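You operate a simulated robot arm through the tools that you are given. There is no shell and no other tool. Be economical: measure what you need, move in short steps, check, and stop when the job is done.

You are at the controls of a simulated robot arm. One attempt, no reset.

TASK
Make a purple rubbing of the stripes plate on the paper frame.
Fine: plate in the wooden tray, frame on top, the whole pattern; crayon and frame back where they were.

Only the result counts: the job must be done as asked and must still hold three seconds after the hand-in. Knocking over, shifting, dropping, spilling or breaking anything else fails it.

THE ROBOT
A 7-joint arm with a two-finger parallel gripper, fixed in place. Base frame: the origin is at the foot of the arm, x ahead of it, y to its left, z up; the work surface is at about z = 74. Units: cm, degrees, N and s.
With the tool pointing down near the work surface it reaches from about 20 to 68 cm from the base axis. Its first joint turns from -66.0 to 66.0 degrees. Payload 2.4 kg.
Tool frame: the origin (TCP) lies between the finger pads and is the grasp point; the fingertips stand 3 cm ahead of it; z points along the fingers, y is the line along which they close. Largest opening 9.4 cm; finger width 2.8, thickness 1; the body of the gripper, 5 by 9.6 cm, starts 5.5 cm behind the TCP.
Orientation is that of the tool frame in the base frame, as a unit quaternion [w, x, y, z]. With the fingers straight down and closing along the base's y, the tool's x points along the base's -x, its y along +y and its z along -z.

THE INTERFACE
- The arm moves only by the tool servo_tool. Its argument "targets" is text: rows parted by semicolons, each of 6 numbers parted by spaces: the shift along the tool's x, y, z in mm, then the turn, a rotation vector about the tool's x, y, z in degrees. In form: dx dy dz rx ry rz; .... A call has 1 to 20 rows; each row shifts and turns the commanded pose from where the row before left it, along the tool's axes as they then stand. "fingers" is the opening in per cent of the stroke, from 0 (shut) to 100 (fully open), set as the call begins (left out, the last holds). Each row takes 0.2 s and may step no farther than 5 cm and 8.6 degrees from the row before; otherwise, or with a gripper value out of range, the whole call is refused. A pose out of reach is approached as far as the arm can. The call stops where the force on the tool passes 70 N (or 10 N more than at its start, if that is more) or the arm is blocked; 0.2 s more then pass. The fingers move at their own pace (about 15.3 cm/s each) and stop on an object; they squeeze with about 28 N. The grip force told is the motor's: it shows also when the fingers shut on nothing. Time passes only in rows, and 0.2 s behind the last, so rows that do not move let the fingers close. The reply holds the time, the measured pose of the TCP, the force on the tool along the base axes, the opening and the grip force, in the units named above and with some noise, with the torque about the TCP (base axes, N m) and any sound that the robot's microphone picked up.
- Cameras (640 x 400 px; columns grow to the right, rows downward): "scene" is fixed at [2.47, 47.09, 143.09]; the picture's right is [-0.84, -0.54, 0.00], its down [-0.37, 0.58, -0.72] and it looks along [0.39, -0.61, -0.69] (base axes); focal length 322 px, centre (320, 200). "wrist" rides on the gripper at [7.6, 1.4, -10.2] in the tool frame; the picture's right is [-0.18, 0.98, 0.00], its down [-0.75, -0.14, -0.64] and it looks along [-0.63, -0.12, 0.77] (tool axes); focal length 243 px, centre (320, 200). There is no depth. A picture from a camera that has moved, and an enlarged one, comes with that camera's place and axes in the base frame and with its lens.
- camera(camera): a new picture of that camera. No time passes.
- inspect(camera, box): a new picture of the part [left, top, right, bottom] of that camera's present view, enlarged. No time passes.
- sign_off(): hands the job in; it is judged then, once.

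Go step by step. Nothing tells you positions but the pictures and the camera data: compare them with the known pose of the tool, close in by small moves and look again before you grip or let go. The budget is 120 turns and 68 pictures, counting those below and the enlarged ones. Unless the task says otherwise, let go and move clear before handing in.

The tools are called after ">>>" as name(argument=value, ...) on one line, values as JSON. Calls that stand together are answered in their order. servo_tool: Moves the arm, as the interface text tells. Its arguments: {"type":"object","properties":{"targets":{"type":"string"},"fingers":{"type":"number"}},"required":["targets"]} The other tools are called the same way: camera (camera) takes a picture; inspect (camera, box) takes an enlarged picture of a part of a camera's view; sign_off () hands the job in.

At the start:

```text
t: 0.0
ee_pos: [35.35, 1.49, 103.04]
tcp_rot: [0.0, 0.001, 1.0, 0.0]
wrist_force: [-0.6, 0.9, -0.4]
torque: [0.03, 0.0, -0.01]
opening: 9.41
grasp_force: 0.1
```

scene: 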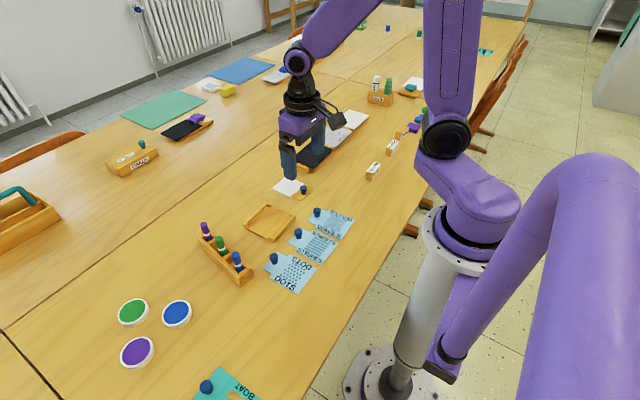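
wrist: 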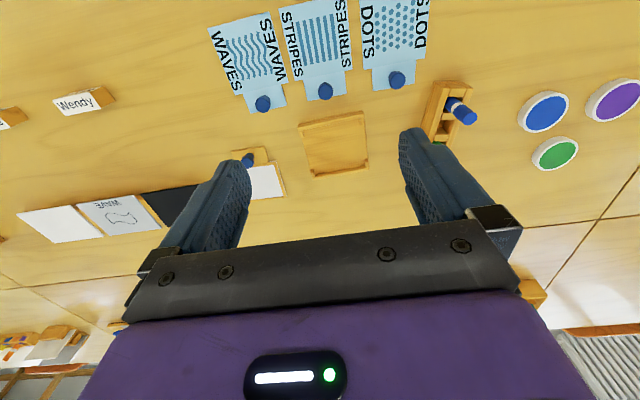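

I see the crayon rack, the tray, three plates (stripes is the middle one), and a small white paper frame with a blue knob. I'll take enlarged views to locate them.

>>> inspect(camera="scene", box=[180, 160, 380, 300])

>>> inspect(camera="wrist", box=[200, 0, 500, 200])

```text
2.86 times, centred on (280, 230) of scene
camera zoom: at [2.47, 47.09, 143.09], right [-0.84, -0.54, 0.0], down [-0.37, 0.58, -0.72], along [0.39, -0.61, -0.69], focal length 921 px, centre (434, 114)
```

zoom: 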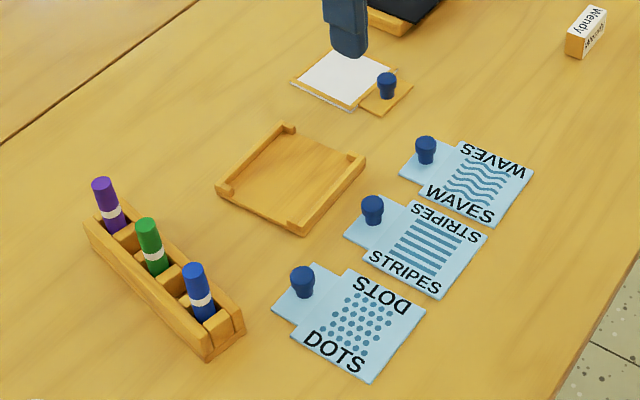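

```text
2.00 times, centred on (350, 100) of wrist
camera zoom: at [27.69, 2.79, 113.16], right [0.18, 0.98, 0.0], down [0.75, -0.14, 0.64], along [0.63, -0.12, -0.77], focal length 485 px, centre (260, 400)
```

zoom: 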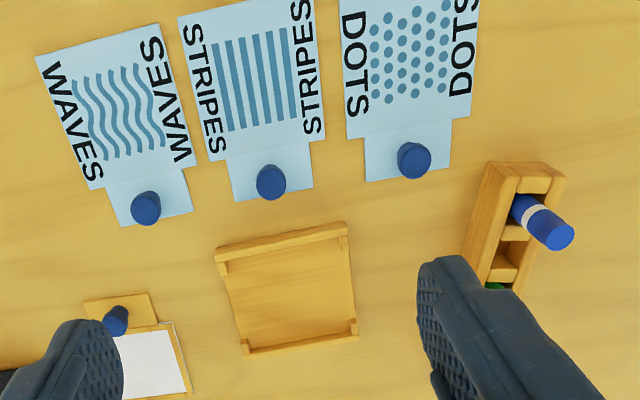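

The tray is near (48, 2), the stripes plate near (32, 2) with its knob near (38.5, 2), and the frame near (53, -13). I'll lower the arm to see the tray more closely.

>>> servo_tool(targets="0 0 45 0 0 0; 0 0 45 0 0 0; 0 0 0 0 0 0")

>>> camera(camera="wrist")

>>> inspect(camera="scene", box=[230, 150, 330, 250])

```text
t: 0.8
ee_pos: [35.27, 1.72, 94.15]
tcp_rot: [0.0, 0.0, 1.0, 0.0]
wrist_force: [-0.2, -0.3, 0.2]
torque: [0.05, 0.01, -0.03]
opening: 9.41
grasp_force: 0.1
```

```text
63 pictures are left
camera wrist: at [27.68, 2.85, 104.27], right [0.18, 0.98, 0.0], down [0.75, -0.14, 0.64], along [0.63, -0.12, -0.77], focal length 243 px, centre (320, 200)
```

wrist: 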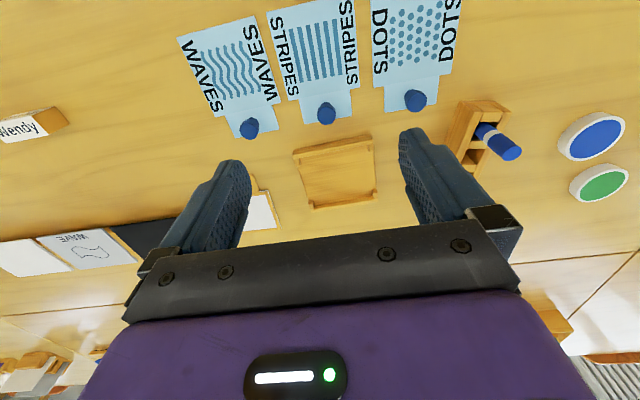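

```text
4.00 times, centred on (280, 200) of scene
camera zoom: at [2.47, 47.09, 143.09], right [-0.84, -0.54, 0.0], down [-0.37, 0.58, -0.72], along [0.39, -0.61, -0.69], focal length 1289 px, centre (480, 200)
```

zoom: 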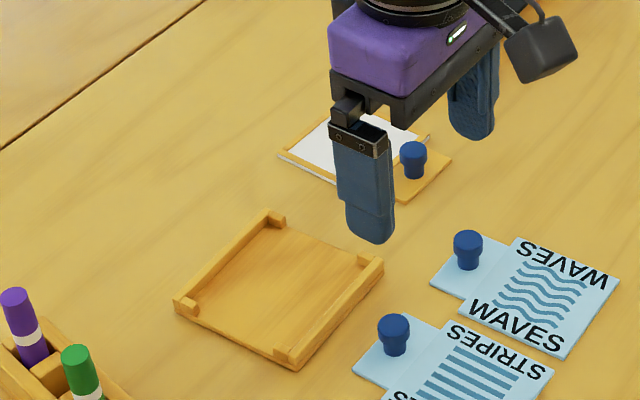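

The tray is open on its ±y sides, so the plate needs a quarter turn, with its tab sticking out toward +y and the frame's tab toward -y. I'll hover above the stripes knob with the gripper turned 90°.

>>> servo_tool(targets="-13 0 30 0 0 0; -13 0 30 0 0 0; 0 0 0 0 0 8.5; 0 0 0 0 0 8.5; 0 0 0 0 0 8.5; 0 0 0 0 0 8.5; 0 0 0 0 0 8.5; 0 0 0 0 0 8.5; 0 0 0 0 0 8.5; 0 0 0 0 0 8.5; 0 0 0 0 0 8.5; 0 0 0 0 0 8.5; 0 0 0 0 0 5; 0 0 0 0 0 0", fingers=55)

>>> camera(camera="wrist")

>>> inspect(camera="scene", box=[180, 160, 380, 300])

```text
t: 3.8
ee_pos: [37.96, 1.63, 88.08]
tcp_rot: [0.0, 0.708, 0.707, 0.0]
wrist_force: [0.3, -0.1, 0.1]
torque: [0.0, 0.01, -0.02]
opening: 5.18
grasp_force: 0.0
```

```text
61 pictures are left
camera wrist: at [39.4, 9.01, 98.23], right [0.98, -0.19, 0.0], down [-0.14, -0.75, 0.64], along [-0.12, -0.63, -0.77], focal length 243 px, centre (320, 200)
```

wrist: 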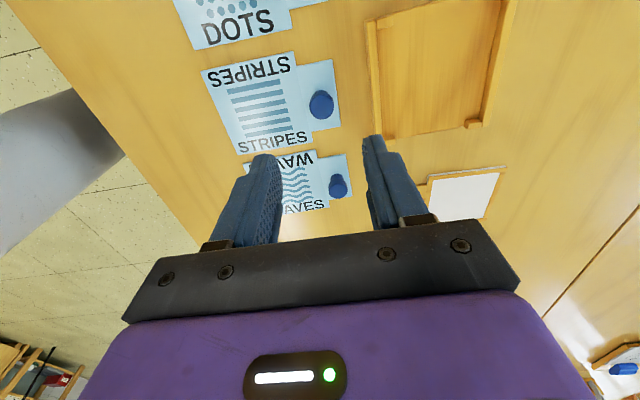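

```text
2.86 times, centred on (280, 230) of scene
camera zoom: at [2.47, 47.09, 143.09], right [-0.84, -0.54, 0.0], down [-0.37, 0.58, -0.72], along [0.39, -0.61, -0.69], focal length 921 px, centre (434, 114)
```

zoom: 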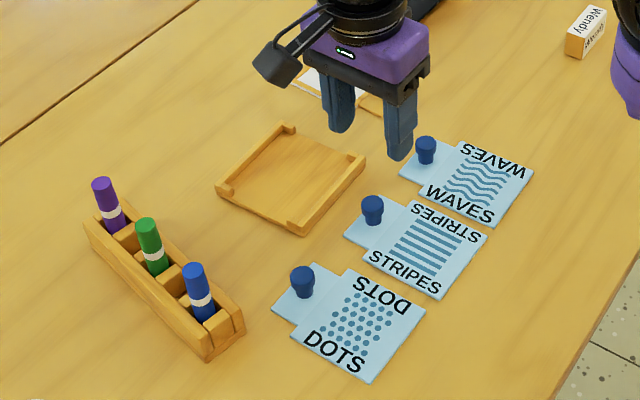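

The knob is at about (38.2, 1.8) and its top is near z 77.3. I'll shift slightly, descend partway and check.

>>> servo_tool(targets="2 2 25 0 0 0; 0 0 25 0 0 0; 0 0 0 0 0 0")

>>> camera(camera="wrist")

>>> inspect(camera="scene", box=[260, 190, 360, 260])

```text
t: 4.6
ee_pos: [38.1, 1.77, 83.26]
tcp_rot: [0.0, 0.707, 0.707, 0.0]
wrist_force: [0.1, -0.3, 0.3]
torque: [0.01, 0.01, -0.02]
opening: 5.16
grasp_force: 0.0
```

```text
59 pictures are left
camera wrist: at [39.48, 9.18, 93.33], right [0.98, -0.18, 0.0], down [-0.14, -0.75, 0.64], along [-0.12, -0.63, -0.77], focal length 243 px, centre (320, 200)
```

wrist: 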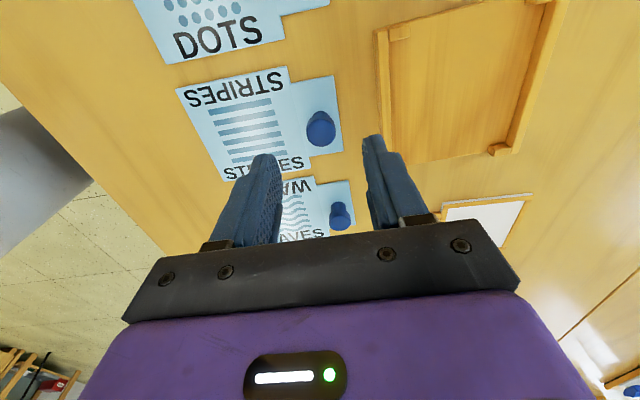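

```text
5.71 times, centred on (310, 225) of scene
camera zoom: at [2.47, 47.09, 143.09], right [-0.84, -0.54, 0.0], down [-0.37, 0.58, -0.72], along [0.39, -0.61, -0.69], focal length 1841 px, centre (377, 57)
```

zoom: 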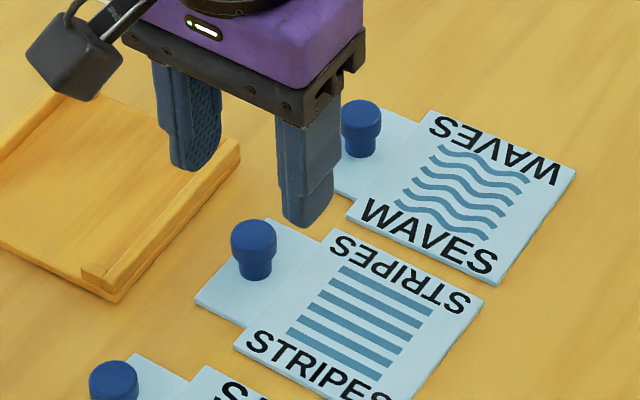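

The knob is centred between the fingers. I'll descend to z ≈ 78.

>>> servo_tool(targets="2 0 25 0 0 0; 0 0 20 0 0 0; 0 0 6 0 0 0; 0 0 0 0 0 0")

>>> inspect(camera="scene", box=[260, 190, 360, 260])

>>> camera(camera="wrist")

```text
t: 5.6
ee_pos: [38.08, 1.87, 77.95]
tcp_rot: [0.0, 0.707, 0.707, 0.0]
wrist_force: [0.3, 0.3, 0.3]
torque: [0.02, 0.03, 0.03]
opening: 5.17
grasp_force: 0.1
```

```text
5.71 times, centred on (310, 225) of scene
camera zoom: at [2.47, 47.09, 143.09], right [-0.84, -0.54, 0.0], down [-0.37, 0.58, -0.72], along [0.39, -0.61, -0.69], focal length 1841 px, centre (377, 57)
```

zoom: 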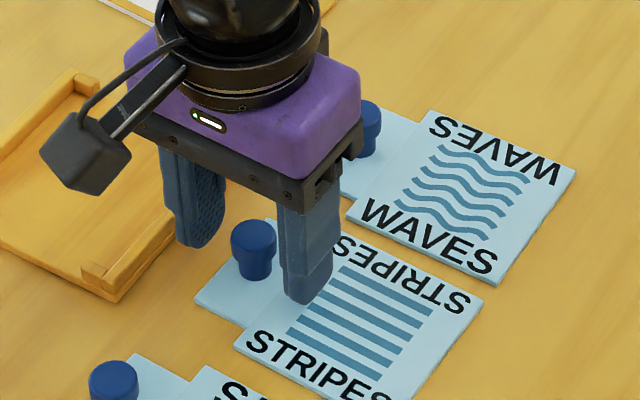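

```text
56 pictures are left
camera wrist: at [39.53, 9.35, 88.06], right [0.98, -0.18, 0.0], down [-0.14, -0.75, 0.64], along [-0.12, -0.63, -0.77], focal length 243 px, centre (320, 200)
```

wrist: 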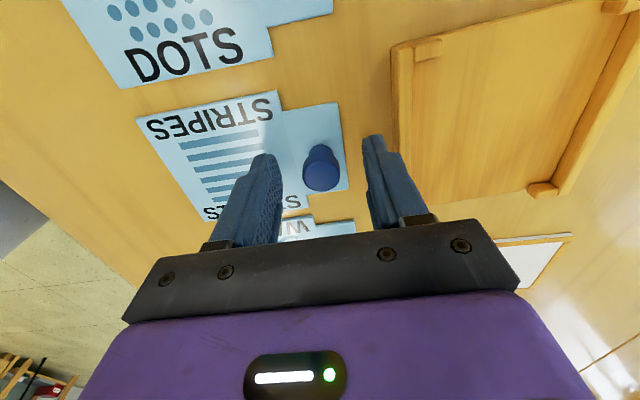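

The knob sits between the fingers. I'll close on it and lift a little.

>>> servo_tool(targets="2 1 0 0 0 0; 0 0 0 0 0 0; 0 0 0 0 0 0; 0 0 0 0 0 0", fingers=0)

>>> servo_tool(targets="0 0 -20 0 0 0; 0 0 -20 0 0 0; 0 0 -20 0 0 0; 0 0 0 0 0 0")

>>> camera(camera="scene")

>>> camera(camera="wrist")

```text
t: 6.6
ee_pos: [38.31, 2.12, 77.92]
tcp_rot: [0.0, 0.707, 0.707, 0.001]
wrist_force: [-0.7, 0.1, -0.5]
torque: [0.02, -0.03, 0.0]
opening: 2.02
grasp_force: 28.0
```

```text
t: 7.6
ee_pos: [38.21, 2.09, 84.1]
tcp_rot: [0.0, 0.707, 0.707, 0.0]
wrist_force: [0.2, -0.8, -0.9]
torque: [0.02, -0.03, -0.01]
opening: 2.02
grasp_force: 27.7
```

```text
55 pictures are left
```

scene: 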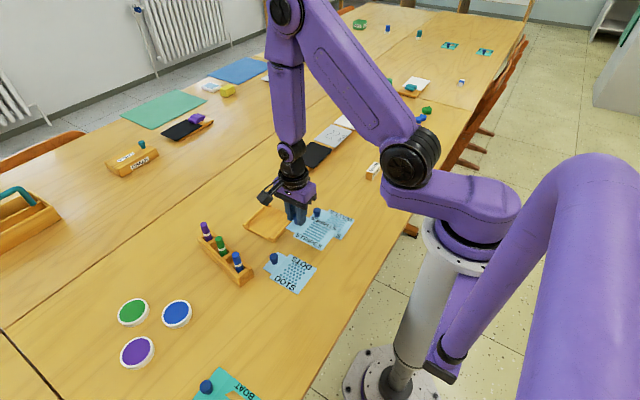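

```text
54 pictures are left
camera wrist: at [39.63, 9.51, 94.12], right [0.98, -0.18, 0.0], down [-0.14, -0.75, 0.64], along [-0.12, -0.63, -0.77], focal length 243 px, centre (320, 200)
```

wrist: 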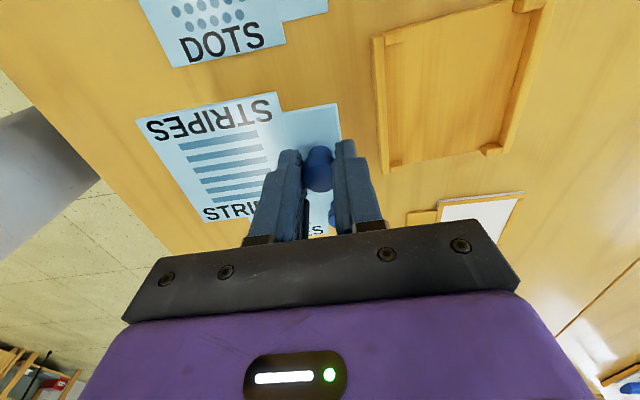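

The plate is held level. I'll measure the tray more precisely before carrying it over.

>>> inspect(camera="wrist", box=[350, 0, 590, 200])

>>> inspect(camera="scene", box=[230, 190, 310, 250])

```text
2.00 times, centred on (470, 100) of wrist
camera zoom: at [39.63, 9.51, 94.12], right [0.98, -0.18, 0.0], down [-0.14, -0.75, 0.64], along [-0.12, -0.63, -0.77], focal length 485 px, centre (20, 400)
```

zoom: 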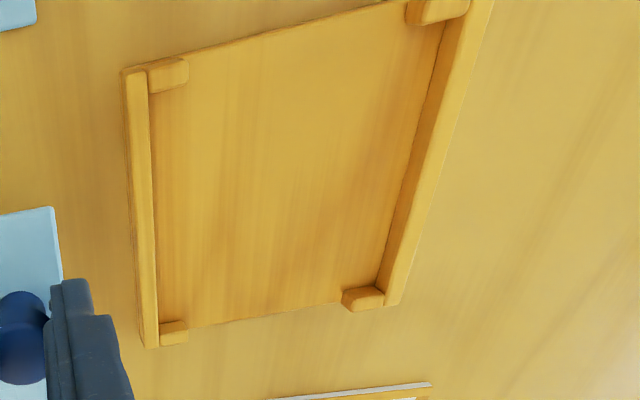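

```text
6.67 times, centred on (270, 220) of scene
camera zoom: at [2.47, 47.09, 143.09], right [-0.84, -0.54, 0.0], down [-0.37, 0.58, -0.72], along [0.39, -0.61, -0.69], focal length 2148 px, centre (653, 67)
```

zoom: 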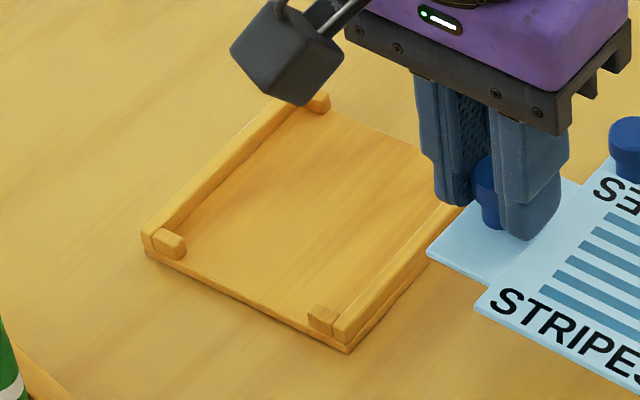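

The tray's centre is at about (48.4, 1.6), so the knob belongs at about (48.4, 7.4) with the tab toward +y. I'll carry the plate there and turn it.

>>> servo_tool(targets="0 0 -20 0 0 0; 13 25 0 0 0 0; 13 25 0 0 0 0; 13 25 0 0 0 0; 13 26 0 0 0 0; 0 0 0 0 0 -8.5; 0 0 0 0 0 -8.5; 0 0 0 0 0 -8.5; 0 0 0 0 0 -8.5; 0 0 0 0 0 -8.5; 0 0 0 0 0 -8.5; 0 0 0 0 0 -8.5; 0 0 0 0 0 -8.5; 0 0 0 0 0 -8.5; 0 0 0 0 0 -8.5; 0 0 0 0 0 -5; 0 0 20 0 0 0; 0 0 0 0 0 0")

>>> camera(camera="wrist")

>>> inspect(camera="scene", box=[210, 160, 330, 250])

```text
t: 11.4
ee_pos: [48.3, 7.38, 83.84]
tcp_rot: [-0.001, 0.0, 1.0, 0.0]
wrist_force: [0.4, -0.9, -0.6]
torque: [0.0, 0.01, -0.01]
opening: 2.02
grasp_force: 27.8
```

```text
51 pictures are left
camera wrist: at [40.69, 8.62, 93.95], right [0.18, 0.98, 0.0], down [0.75, -0.14, 0.64], along [0.63, -0.12, -0.77], focal length 243 px, centre (320, 200)
```

wrist: 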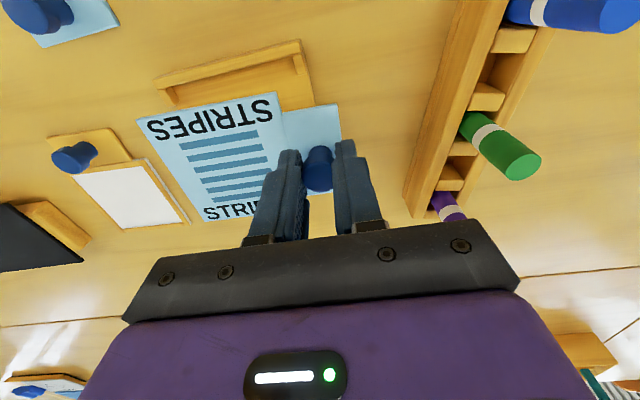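

```text
4.44 times, centred on (270, 205) of scene
camera zoom: at [2.47, 47.09, 143.09], right [-0.84, -0.54, 0.0], down [-0.37, 0.58, -0.72], along [0.39, -0.61, -0.69], focal length 1432 px, centre (542, 178)
```

zoom: 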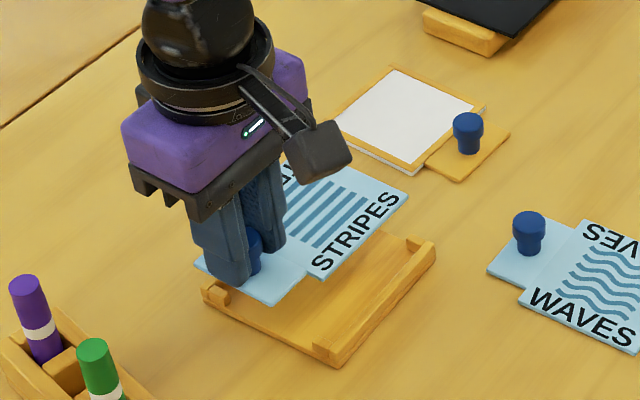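

It is turned. I'll lower it to just above the tray walls and check the alignment.

>>> servo_tool(targets="0 0 20 0 0 0; 0 0 15 0 0 0; 0 0 0 0 0 0; 0 0 0 0 0 0")

>>> inspect(camera="wrist", box=[80, 0, 380, 240])

>>> inspect(camera="scene", box=[220, 180, 320, 250])

```text
t: 12.4
ee_pos: [48.3, 7.26, 80.43]
tcp_rot: [0.001, 0.0, 1.0, 0.001]
wrist_force: [-0.7, 0.0, -0.3]
torque: [0.02, -0.02, 0.0]
opening: 2.04
grasp_force: 28.2
```

```text
1.67 times, centred on (230, 120) of wrist
camera zoom: at [40.65, 8.59, 90.59], right [0.18, 0.98, 0.0], down [0.75, -0.14, 0.64], along [0.63, -0.12, -0.77], focal length 404 px, centre (470, 333)
```

zoom: 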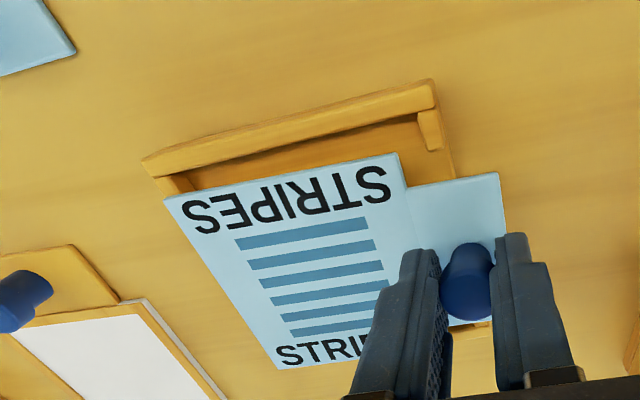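

```text
5.71 times, centred on (270, 215) of scene
camera zoom: at [2.47, 47.09, 143.09], right [-0.84, -0.54, 0.0], down [-0.37, 0.58, -0.72], along [0.39, -0.61, -0.69], focal length 1841 px, centre (606, 114)
```

zoom: 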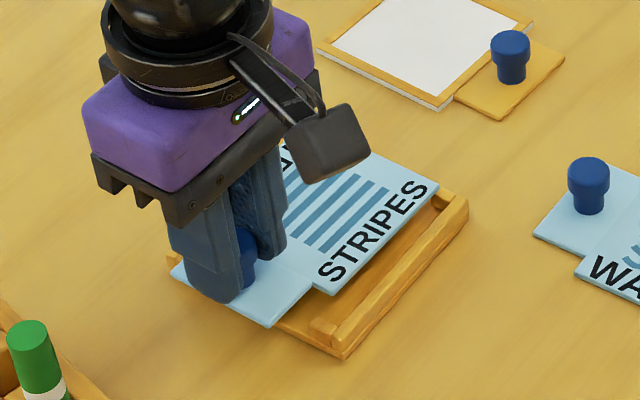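

The tray is turned about 3° counter-clockwise relative to the plate, though they share a centre. I'll correct that and lower to just above the walls.

>>> servo_tool(targets="3 1 0 0 0 -3.2; 0 0 8 0 0 0; 0 0 0 0 0 0; 0 0 0 0 0 0")

>>> inspect(camera="wrist", box=[80, 0, 380, 240])

>>> inspect(camera="scene", box=[220, 180, 320, 250])

```text
t: 13.4
ee_pos: [47.9, 7.47, 79.7]
tcp_rot: [0.0, -0.028, 1.0, 0.0]
wrist_force: [0.6, 0.0, -0.1]
torque: [-0.03, 0.01, 0.03]
opening: 2.03
grasp_force: 28.3
```

```text
1.67 times, centred on (230, 120) of wrist
camera zoom: at [40.25, 8.37, 89.78], right [0.13, 0.99, 0.0], down [0.76, -0.1, 0.64], along [0.64, -0.08, -0.77], focal length 404 px, centre (470, 333)
```

zoom: 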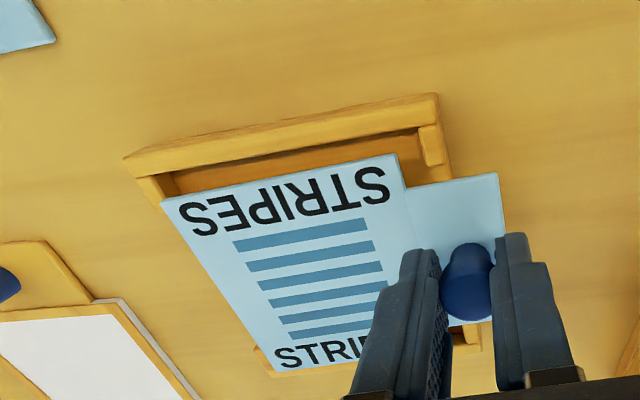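

```text
5.71 times, centred on (270, 215) of scene
camera zoom: at [2.47, 47.09, 143.09], right [-0.84, -0.54, 0.0], down [-0.37, 0.58, -0.72], along [0.39, -0.61, -0.69], focal length 1841 px, centre (606, 114)
```

zoom: 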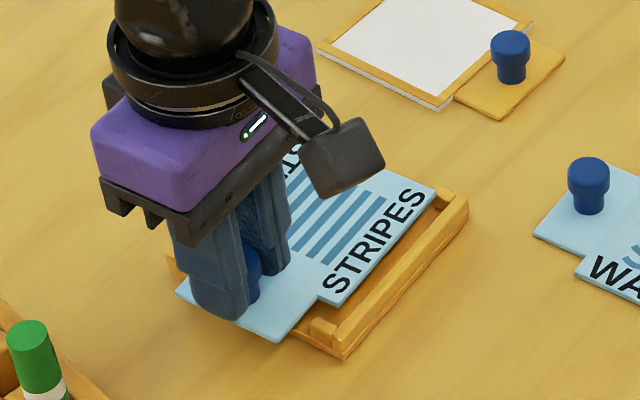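

The alignment is good; I'll nudge it +2 mm in y and lower it in.

>>> servo_tool(targets="0 2 4 0 0 0; 0 0 3 0 0 0; 0 0 2 0 0 0; 0 0 0 0 0 0")

>>> inspect(camera="wrist", box=[80, 0, 380, 240])

>>> inspect(camera="scene", box=[220, 180, 320, 250])

```text
t: 14.4
ee_pos: [48.01, 7.69, 78.7]
tcp_rot: [0.0, -0.028, 1.0, 0.0]
wrist_force: [0.3, -0.1, -0.2]
torque: [0.04, 0.01, -0.03]
opening: 2.03
grasp_force: 27.8
```

```text
1.67 times, centred on (230, 120) of wrist
camera zoom: at [40.27, 8.52, 88.82], right [0.13, 0.99, 0.0], down [0.76, -0.1, 0.64], along [0.64, -0.08, -0.77], focal length 404 px, centre (470, 333)
```

zoom: 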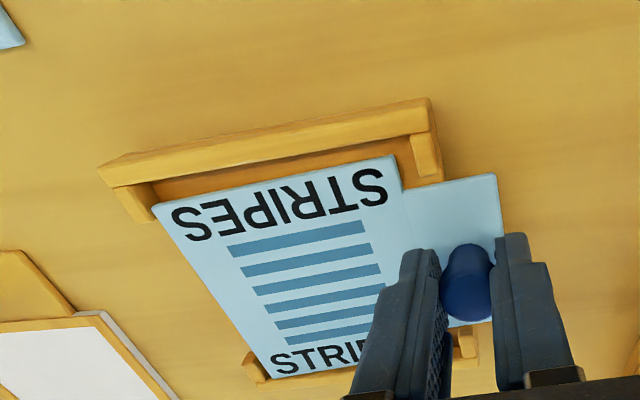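

```text
5.71 times, centred on (270, 215) of scene
camera zoom: at [2.47, 47.09, 143.09], right [-0.84, -0.54, 0.0], down [-0.37, 0.58, -0.72], along [0.39, -0.61, -0.69], focal length 1841 px, centre (606, 114)
```

zoom: 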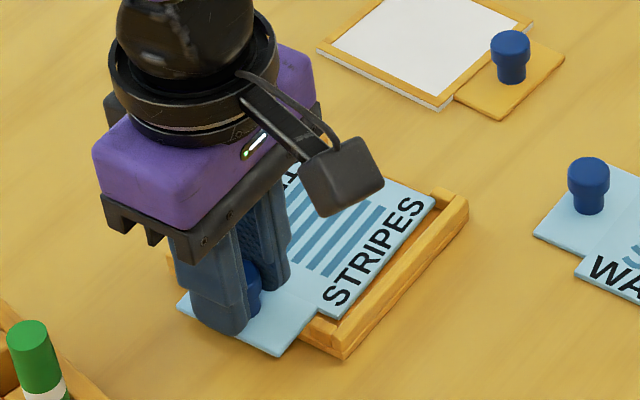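

Still slightly above the floor. I'll nudge -1 mm in x and keep lowering until it touches.

>>> servo_tool(targets="1 0 2 0 0 0; 0 0 2 0 0 0; 0 0 0 0 0 0")

>>> inspect(camera="scene", box=[220, 180, 320, 250])

```text
t: 15.2
ee_pos: [47.99, 7.75, 78.52]
tcp_rot: [0.002, -0.029, 1.0, 0.0]
wrist_force: [1.5, 3.7, 21.9]
torque: [0.04, -0.1, 0.01]
opening: 2.01
grasp_force: 28.3
```

```text
5.71 times, centred on (270, 215) of scene
camera zoom: at [2.43, 47.09, 143.09], right [-0.84, -0.54, 0.0], down [-0.37, 0.58, -0.72], along [0.39, -0.61, -0.69], focal length 1841 px, centre (606, 114)
```

zoom: 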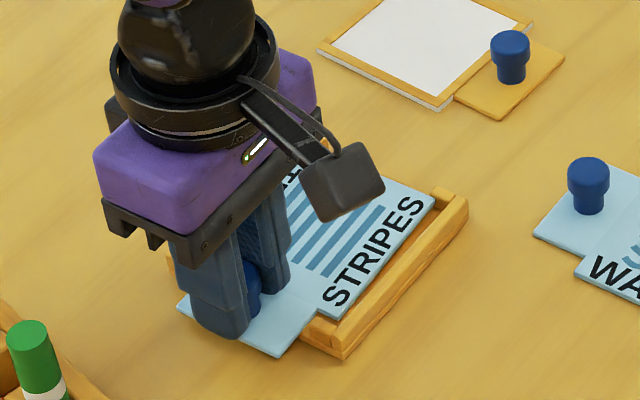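

There is contact at about 0.6 cm above table level, which matches the tray floor. I'll release, back off and look.

>>> servo_tool(targets="0 0 -2 0 0 0; 0 0 0 0 0 0")

>>> servo_tool(targets="0 0 0 0 0 0; 0 0 0 0 0 0; 0 0 -30 0 0 0; 0 0 -40 0 0 0; 0 0 -40 0 0 0; 50 0 0 0 0 0; 50 0 0 0 0 0; 0 0 0 0 0 0", fingers=50)

>>> inspect(camera="wrist", box=[150, 0, 450, 240])

>>> inspect(camera="scene", box=[210, 160, 330, 250])

```text
t: 15.8
ee_pos: [47.77, 7.68, 78.46]
tcp_rot: [-0.002, -0.028, 1.0, 0.0]
wrist_force: [0.5, 1.4, -0.3]
torque: [0.09, -0.01, -0.03]
opening: 2.04
grasp_force: 27.7
```

```text
t: 17.6
ee_pos: [38.02, 7.21, 89.41]
tcp_rot: [0.001, -0.028, 1.0, 0.0]
wrist_force: [0.5, 0.7, 0.2]
torque: [0.0, -0.01, 0.02]
opening: 4.71
grasp_force: 0.1
```

```text
1.67 times, centred on (300, 120) of wrist
camera zoom: at [30.34, 8.11, 99.6], right [0.13, 0.99, 0.0], down [0.76, -0.1, 0.64], along [0.64, -0.08, -0.77], focal length 404 px, centre (353, 333)
```

zoom: 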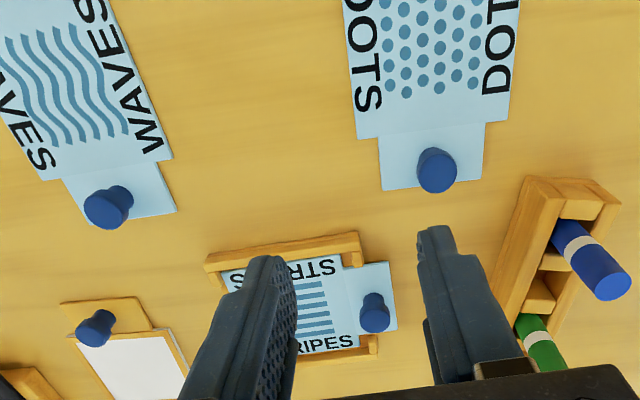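

```text
4.44 times, centred on (270, 205) of scene
camera zoom: at [2.46, 47.09, 143.09], right [-0.84, -0.54, 0.0], down [-0.37, 0.58, -0.72], along [0.39, -0.61, -0.69], focal length 1432 px, centre (542, 178)
```

zoom: 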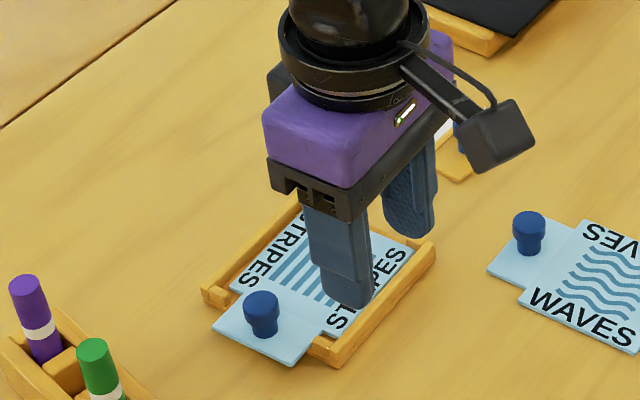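

The plate sits in the tray with its tab through the gap. Next is the frame: I'll hover near its knob at about (46.5, -12.6) with the gripper turned.

>>> servo_tool(targets="-15 -41 0 0 0 0; -15 -41 0 0 0 0; -15 -40 0 0 0 0; -15 -40 0 0 0 0; -14 -40 0 0 0 0; 0 0 0 0 0 8.5; 0 0 0 0 0 8.5; 0 0 0 0 0 8.5; 0 0 0 0 0 8.5; 0 0 0 0 0 8.5; 0 0 0 0 0 8.5; 0 0 0 0 0 8.5; 0 0 0 0 0 8.5; 0 0 0 0 0 8.5; 0 0 0 0 0 8.5; 0 0 0 0 0 8.2; 0 0 0 0 0 0", fingers=55)

>>> camera(camera="wrist")

>>> inspect(camera="scene", box=[240, 150, 340, 220])

```text
t: 21.2
ee_pos: [46.5, -12.7, 89.4]
tcp_rot: [0.001, 0.707, 0.707, 0.001]
wrist_force: [-0.8, -0.6, -0.6]
torque: [-0.01, 0.0, 0.01]
opening: 5.19
grasp_force: 0.1
```

```text
40 pictures are left
camera wrist: at [47.9, -5.25, 99.69], right [0.98, -0.19, 0.0], down [-0.14, -0.75, 0.64], along [-0.12, -0.63, -0.77], focal length 243 px, centre (320, 200)
```

wrist: 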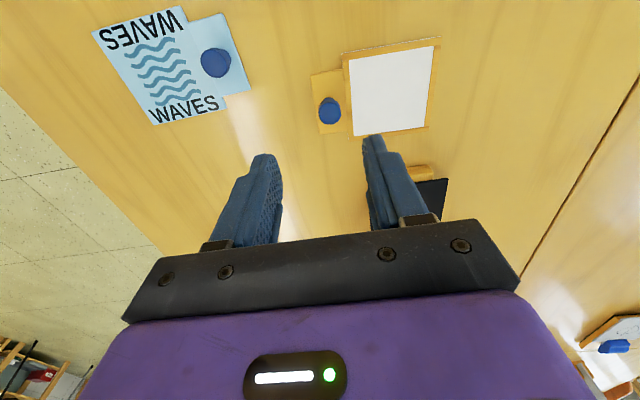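

```text
5.71 times, centred on (290, 185) of scene
camera zoom: at [2.47, 47.09, 143.09], right [-0.84, -0.54, 0.0], down [-0.37, 0.58, -0.72], along [0.39, -0.61, -0.69], focal length 1841 px, centre (491, 286)
```

zoom: 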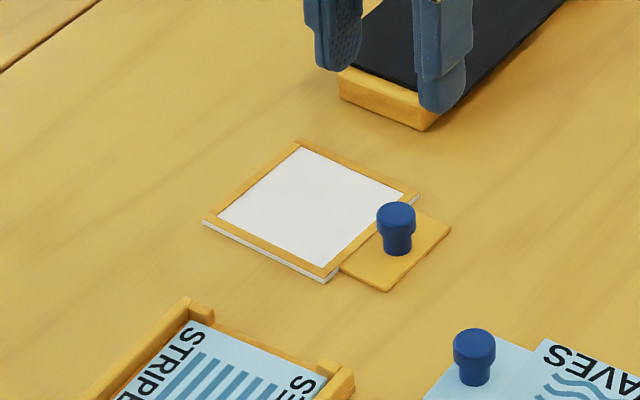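

The frame's knob is at about (47.2, -13.2) and the frame is turned about 2.5° clockwise. I'll align and descend partway.

>>> servo_tool(targets="-5 7 20 0 0 0; 0 0 20 0 0 2.5; 0 0 22 0 0 0; 0 0 0 0 0 0")

>>> camera(camera="wrist")

>>> inspect(camera="scene", box=[240, 150, 340, 220])

```text
t: 22.2
ee_pos: [47.13, -13.34, 83.44]
tcp_rot: [0.0, 0.722, 0.692, 0.0]
wrist_force: [-0.2, 0.1, -1.3]
torque: [-0.03, 0.0, -0.01]
opening: 5.17
grasp_force: 0.0
```

```text
38 pictures are left
camera wrist: at [48.88, -5.85, 93.58], right [0.97, -0.23, 0.0], down [-0.17, -0.75, 0.64], along [-0.15, -0.63, -0.77], focal length 243 px, centre (320, 200)
```

wrist: 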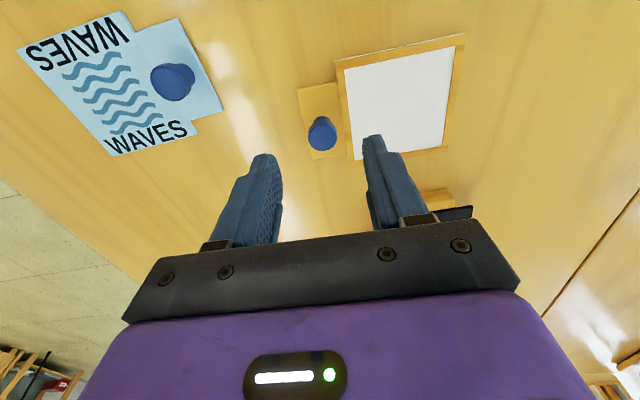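

```text
5.71 times, centred on (290, 185) of scene
camera zoom: at [2.47, 47.09, 143.09], right [-0.84, -0.54, 0.0], down [-0.37, 0.58, -0.72], along [0.39, -0.61, -0.69], focal length 1841 px, centre (491, 286)
```

zoom: 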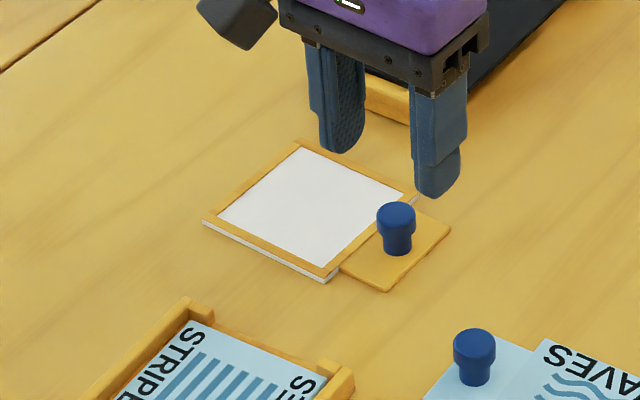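

This matches the view I had before the first grasp. I'll nudge, descend and grip, recording this pose for the return.

>>> servo_tool(targets="3 0 25 0 0 0; 0 0 20 0 0 0; 0 0 9 0 0 0; 0 0 0 0 0 0")

>>> inspect(camera="wrist", box=[200, 80, 440, 240])

>>> inspect(camera="scene", box=[240, 150, 340, 220])

```text
t: 23.2
ee_pos: [47.0, -12.83, 77.89]
tcp_rot: [0.0, 0.722, 0.691, 0.0]
wrist_force: [-0.7, -0.2, -0.5]
torque: [-0.01, 0.01, 0.01]
opening: 5.19
grasp_force: 0.0
```

```text
2.50 times, centred on (320, 160) of wrist
camera zoom: at [48.83, -5.49, 88.03], right [0.97, -0.23, 0.0], down [-0.17, -0.75, 0.64], along [-0.15, -0.63, -0.77], focal length 606 px, centre (320, 300)
```

zoom: 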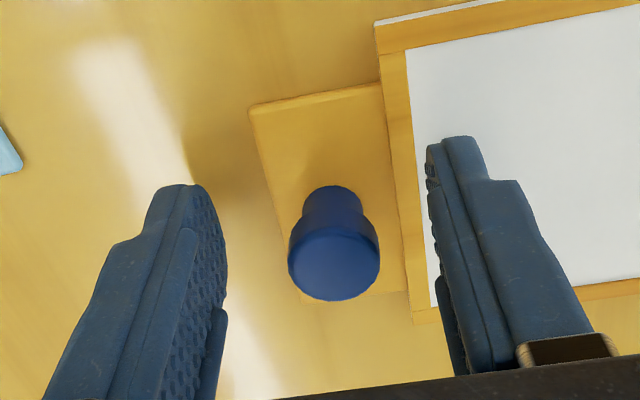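

```text
5.71 times, centred on (290, 185) of scene
camera zoom: at [2.47, 47.09, 143.09], right [-0.84, -0.54, 0.0], down [-0.37, 0.58, -0.72], along [0.39, -0.61, -0.69], focal length 1841 px, centre (491, 286)
```

zoom: 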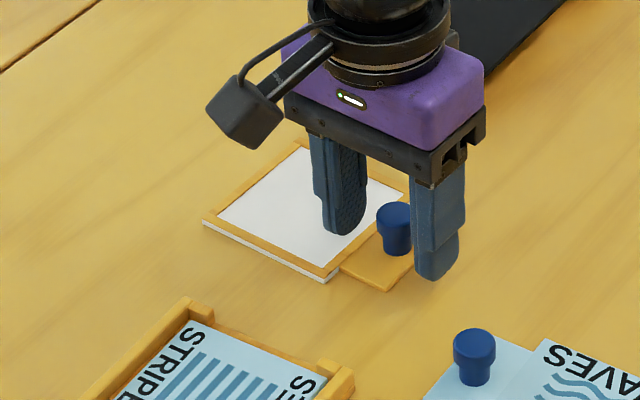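

The knob is about 1.5 mm off the midline; I'll correct that and close.

>>> servo_tool(targets="0 1.5 0 0 0 0; 0 0 0 0 0 0; 0 0 0 0 0 0; 0 0 0 0 0 0")

>>> servo_tool(targets="0 0 0 0 0 0; 0 0 0 0 0 0; 0 0 0 0 0 0; 0 0 0 0 0 0", fingers=0)

>>> inspect(camera="scene", box=[240, 150, 340, 220])

```text
t: 24.2
ee_pos: [47.29, -12.93, 78.0]
tcp_rot: [0.0, 0.722, 0.692, 0.0]
wrist_force: [-0.5, -0.8, 0.4]
torque: [-0.03, 0.01, 0.02]
opening: 5.17
grasp_force: 0.1
```

```text
t: 25.2
ee_pos: [47.31, -12.86, 77.93]
tcp_rot: [0.0, 0.723, 0.691, 0.001]
wrist_force: [0.1, -0.1, 0.1]
torque: [-0.01, 0.03, 0.01]
opening: 2.02
grasp_force: 27.7
```

```text
5.71 times, centred on (290, 185) of scene
camera zoom: at [2.47, 47.09, 143.09], right [-0.84, -0.54, 0.0], down [-0.37, 0.58, -0.72], along [0.39, -0.61, -0.69], focal length 1841 px, centre (491, 286)
```

zoom: 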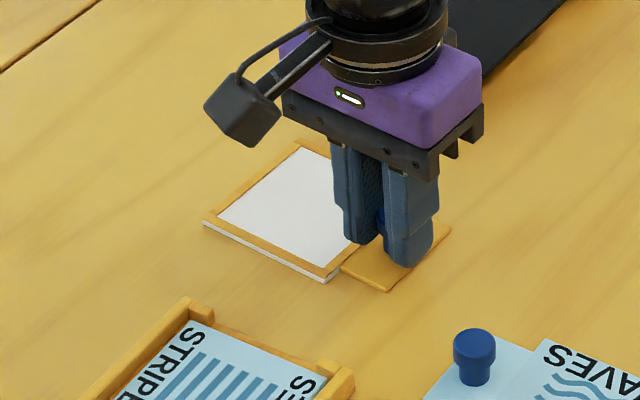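

The frame did not move while I gripped it (return pose: 47.3, -12.9, 77.95, turned 92.5°). I'll lift it, carry it over the tray and turn it.

>>> servo_tool(targets="0 0 -20 0 0 0; 0 0 -25 0 0 0; 0 0 -25 0 0 0; 29 3 0 0 0 0; 29 3 0 0 0 0; 29 2 0 0 0 0; 0 0 0 0 0 -8.5; 0 0 0 0 0 -8.5; 0 0 0 0 0 -8.5; 0 0 0 0 0 -8.5; 0 0 0 0 0 -8.5; 0 0 0 0 0 -8.5; 0 0 0 0 0 -8.5; 0 0 0 0 0 -8.5; 0 0 0 0 0 -8.5; 0 0 0 0 0 -8.5; 0 0 0 0 0 -8.5; 0 0 0 0 0 -2.2; 0 0 20 0 0 0; 0 0 0 0 0 0")

>>> camera(camera="wrist")

>>> inspect(camera="scene", box=[210, 160, 330, 250])

```text
t: 29.4
ee_pos: [48.43, -4.25, 82.94]
tcp_rot: [0.0, -0.027, 1.0, 0.0]
wrist_force: [1.1, 0.3, -0.8]
torque: [0.01, -0.01, 0.0]
opening: 2.02
grasp_force: 28.3
```

```text
33 pictures are left
camera wrist: at [40.77, -3.42, 93.04], right [0.13, 0.99, 0.0], down [0.76, -0.1, 0.64], along [0.64, -0.08, -0.77], focal length 243 px, centre (320, 200)
```

wrist: 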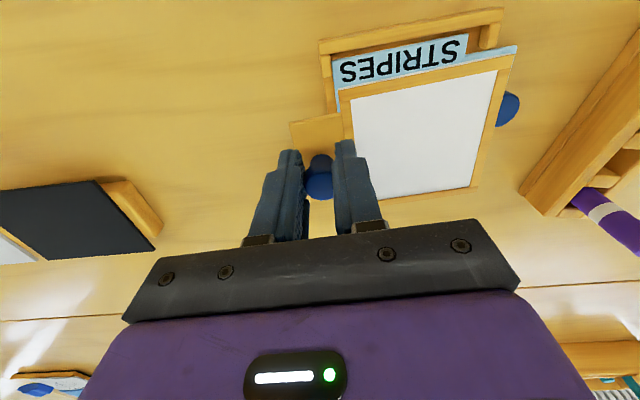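

```text
4.44 times, centred on (270, 205) of scene
camera zoom: at [2.47, 47.09, 143.09], right [-0.84, -0.54, 0.0], down [-0.37, 0.58, -0.72], along [0.39, -0.61, -0.69], focal length 1432 px, centre (542, 178)
```

zoom: 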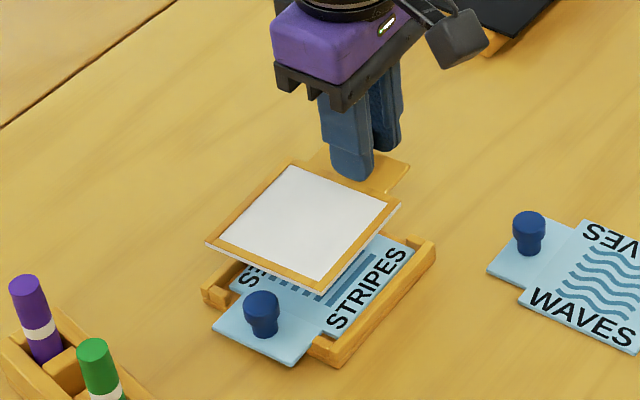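

I'll lower to about 1 cm above and check the alignment.

>>> servo_tool(targets="0 0 15 0 0 0; 0 0 11 0 0 0; 0 0 0 0 0 0; 0 0 0 0 0 0")

>>> inspect(camera="wrist", box=[270, 0, 570, 240])

>>> inspect(camera="scene", box=[220, 180, 320, 250])

```text
t: 30.4
ee_pos: [48.48, -4.23, 80.33]
tcp_rot: [0.001, -0.028, 1.0, -0.001]
wrist_force: [0.5, 0.5, 0.1]
torque: [-0.04, -0.01, 0.01]
opening: 2.05
grasp_force: 27.8
```

```text
1.67 times, centred on (420, 120) of wrist
camera zoom: at [40.84, -3.4, 90.44], right [0.13, 0.99, 0.0], down [0.76, -0.1, 0.64], along [0.64, -0.08, -0.77], focal length 404 px, centre (153, 333)
```

zoom: 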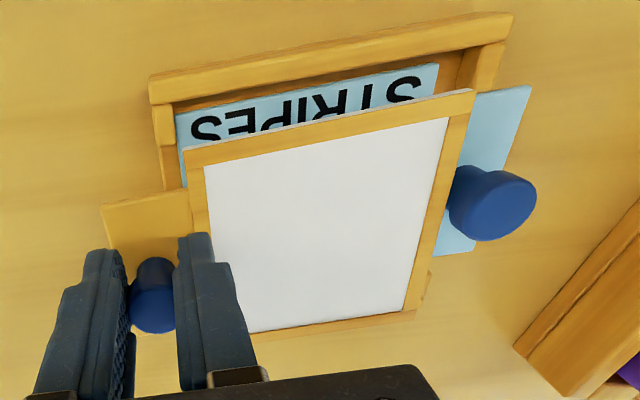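

```text
5.71 times, centred on (270, 215) of scene
camera zoom: at [2.47, 47.09, 143.09], right [-0.84, -0.54, 0.0], down [-0.37, 0.58, -0.72], along [0.39, -0.61, -0.69], focal length 1841 px, centre (606, 114)
```

zoom: 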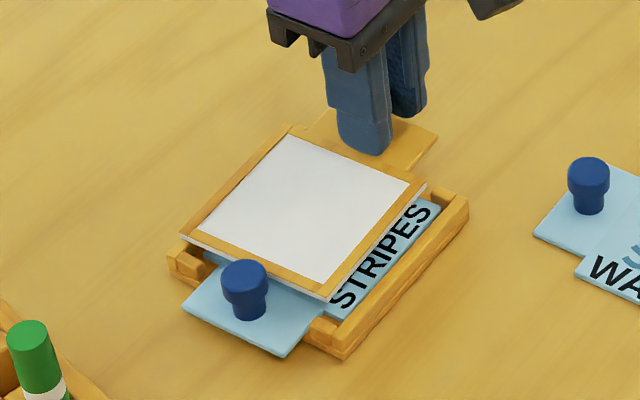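

The frame needs to shift about -4 mm in x. I'll adjust and lower to just above the plate.

>>> servo_tool(targets="4.5 0.5 0 0 0 0.6; 0 0 6 0 0 0; 0 0 0 0 0 0; 0 0 0 0 0 0")

>>> inspect(camera="wrist", box=[270, 0, 570, 240])

>>> inspect(camera="scene", box=[220, 180, 320, 250])

```text
t: 31.4
ee_pos: [48.06, -4.24, 79.8]
tcp_rot: [0.0, -0.023, 1.0, 0.0]
wrist_force: [-1.4, -0.2, 4.4]
torque: [0.06, -0.14, 0.01]
opening: 2.04
grasp_force: 28.5
```

```text
1.67 times, centred on (420, 120) of wrist
camera zoom: at [40.37, -3.31, 89.84], right [0.14, 0.99, 0.0], down [0.76, -0.11, 0.64], along [0.64, -0.09, -0.77], focal length 404 px, centre (153, 333)
```

zoom: 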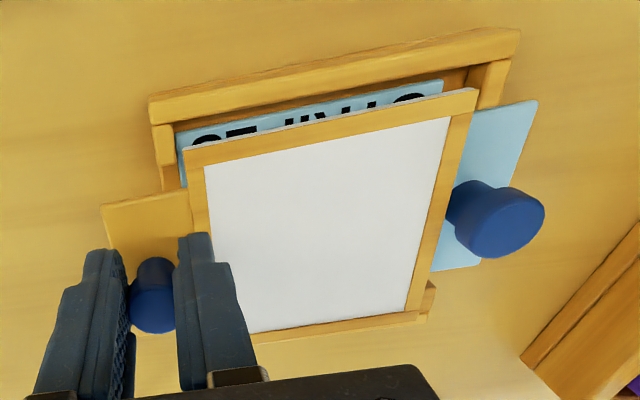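

```text
5.71 times, centred on (270, 215) of scene
camera zoom: at [2.46, 47.09, 143.09], right [-0.84, -0.54, 0.0], down [-0.37, 0.58, -0.72], along [0.39, -0.61, -0.69], focal length 1841 px, centre (606, 114)
```

zoom: 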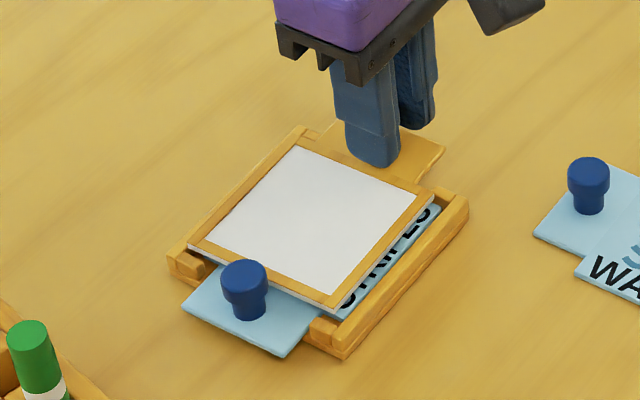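

There's slight contact, so something is catching. I'll look closer at both ends.

>>> inspect(camera="scene", box=[242, 198, 306, 246])

>>> inspect(camera="wrist", box=[350, 20, 550, 220])

```text
8.33 times, centred on (274, 222) of scene
camera zoom: at [2.46, 47.09, 143.09], right [-0.84, -0.54, 0.0], down [-0.37, 0.58, -0.72], along [0.39, -0.61, -0.69], focal length 2685 px, centre (703, 17)
```

zoom: 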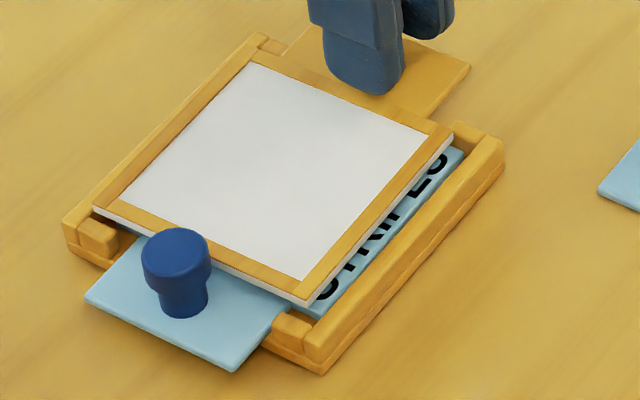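

```text
2.00 times, centred on (450, 120) of wrist
camera zoom: at [40.37, -3.31, 89.84], right [0.14, 0.99, 0.0], down [0.76, -0.11, 0.64], along [0.64, -0.09, -0.77], focal length 485 px, centre (60, 360)
```

zoom: 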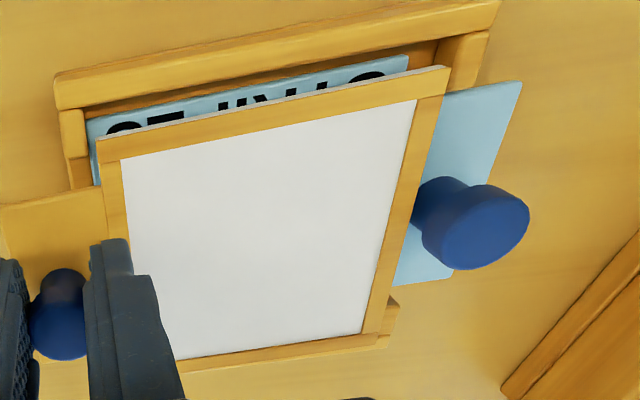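

The frame overlaps the far wall. I'll raise it slightly, shift -4 mm in x and -2 mm in y, and lower again.

>>> servo_tool(targets="0 0 -4 0 0 0; 4 -2 0 0 0 0; 0 0 4 0 0 0; 0 0 2 0 0 0; 0 0 0 0 0 0")

>>> inspect(camera="scene", box=[242, 198, 306, 246])

```text
t: 32.6
ee_pos: [47.55, -4.31, 79.51]
tcp_rot: [0.0, -0.023, 1.0, 0.0]
wrist_force: [-0.2, 0.3, 0.2]
torque: [-0.02, 0.01, 0.01]
opening: 1.98
grasp_force: 28.0
```

```text
8.33 times, centred on (274, 222) of scene
camera zoom: at [2.47, 47.09, 143.09], right [-0.84, -0.54, 0.0], down [-0.37, 0.58, -0.72], along [0.39, -0.61, -0.69], focal length 2685 px, centre (703, 17)
```

zoom: 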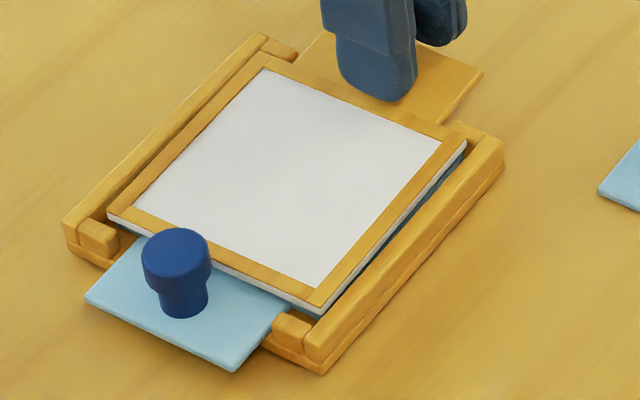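

Now it clears both walls. I'll lower until it touches.

>>> servo_tool(targets="0.5 0 2 0 0 0; 0 0 2 0 0 0; 0 0 0 0 0 0")

```text
t: 33.4
ee_pos: [47.53, -4.28, 79.24]
tcp_rot: [0.0, -0.023, 1.0, 0.001]
wrist_force: [-1.8, 1.1, 6.2]
torque: [0.09, 0.01, 0.0]
opening: 2.01
grasp_force: 28.4
```

Contact. I'll release, retreat and inspect.

>>> servo_tool(targets="0 0 0 0 0 0; 0 0 0 0 0 0; 0 0 -30 0 0 0; 0 0 -40 0 0 0; 0 0 -40 0 0 0; 50 0 0 0 0 0; 50 0 0 0 0 0; 0 0 0 0 0 0", fingers=50)

>>> inspect(camera="scene", box=[242, 198, 306, 246])

>>> camera(camera="wrist")

```text
t: 35.2
ee_pos: [37.24, -5.13, 89.74]
tcp_rot: [0.0, -0.023, 1.0, 0.0]
wrist_force: [-0.7, 1.0, 0.3]
torque: [-0.01, -0.01, 0.01]
opening: 4.7
grasp_force: 0.1
```

```text
8.33 times, centred on (274, 222) of scene
camera zoom: at [2.47, 47.09, 143.09], right [-0.84, -0.54, 0.0], down [-0.37, 0.58, -0.72], along [0.39, -0.61, -0.69], focal length 2685 px, centre (703, 17)
```

zoom: 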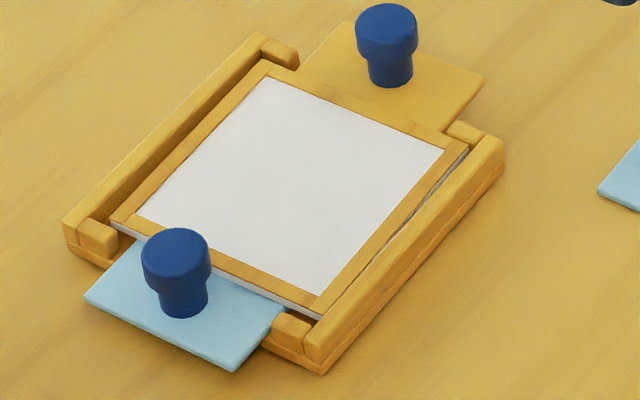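

```text
23 pictures are left
camera wrist: at [29.63, -4.16, 99.97], right [0.14, 0.99, 0.0], down [0.76, -0.11, 0.64], along [0.64, -0.09, -0.77], focal length 243 px, centre (320, 200)
```

wrist: 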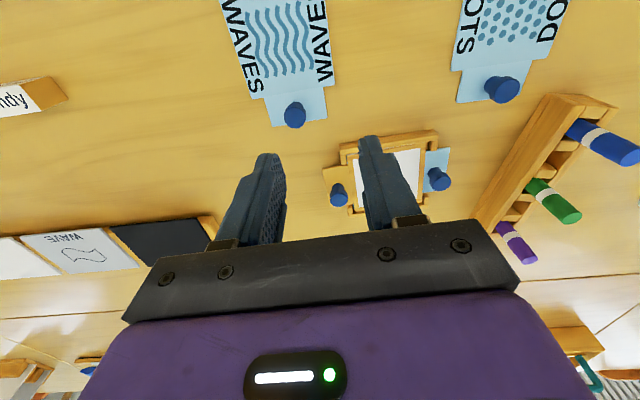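

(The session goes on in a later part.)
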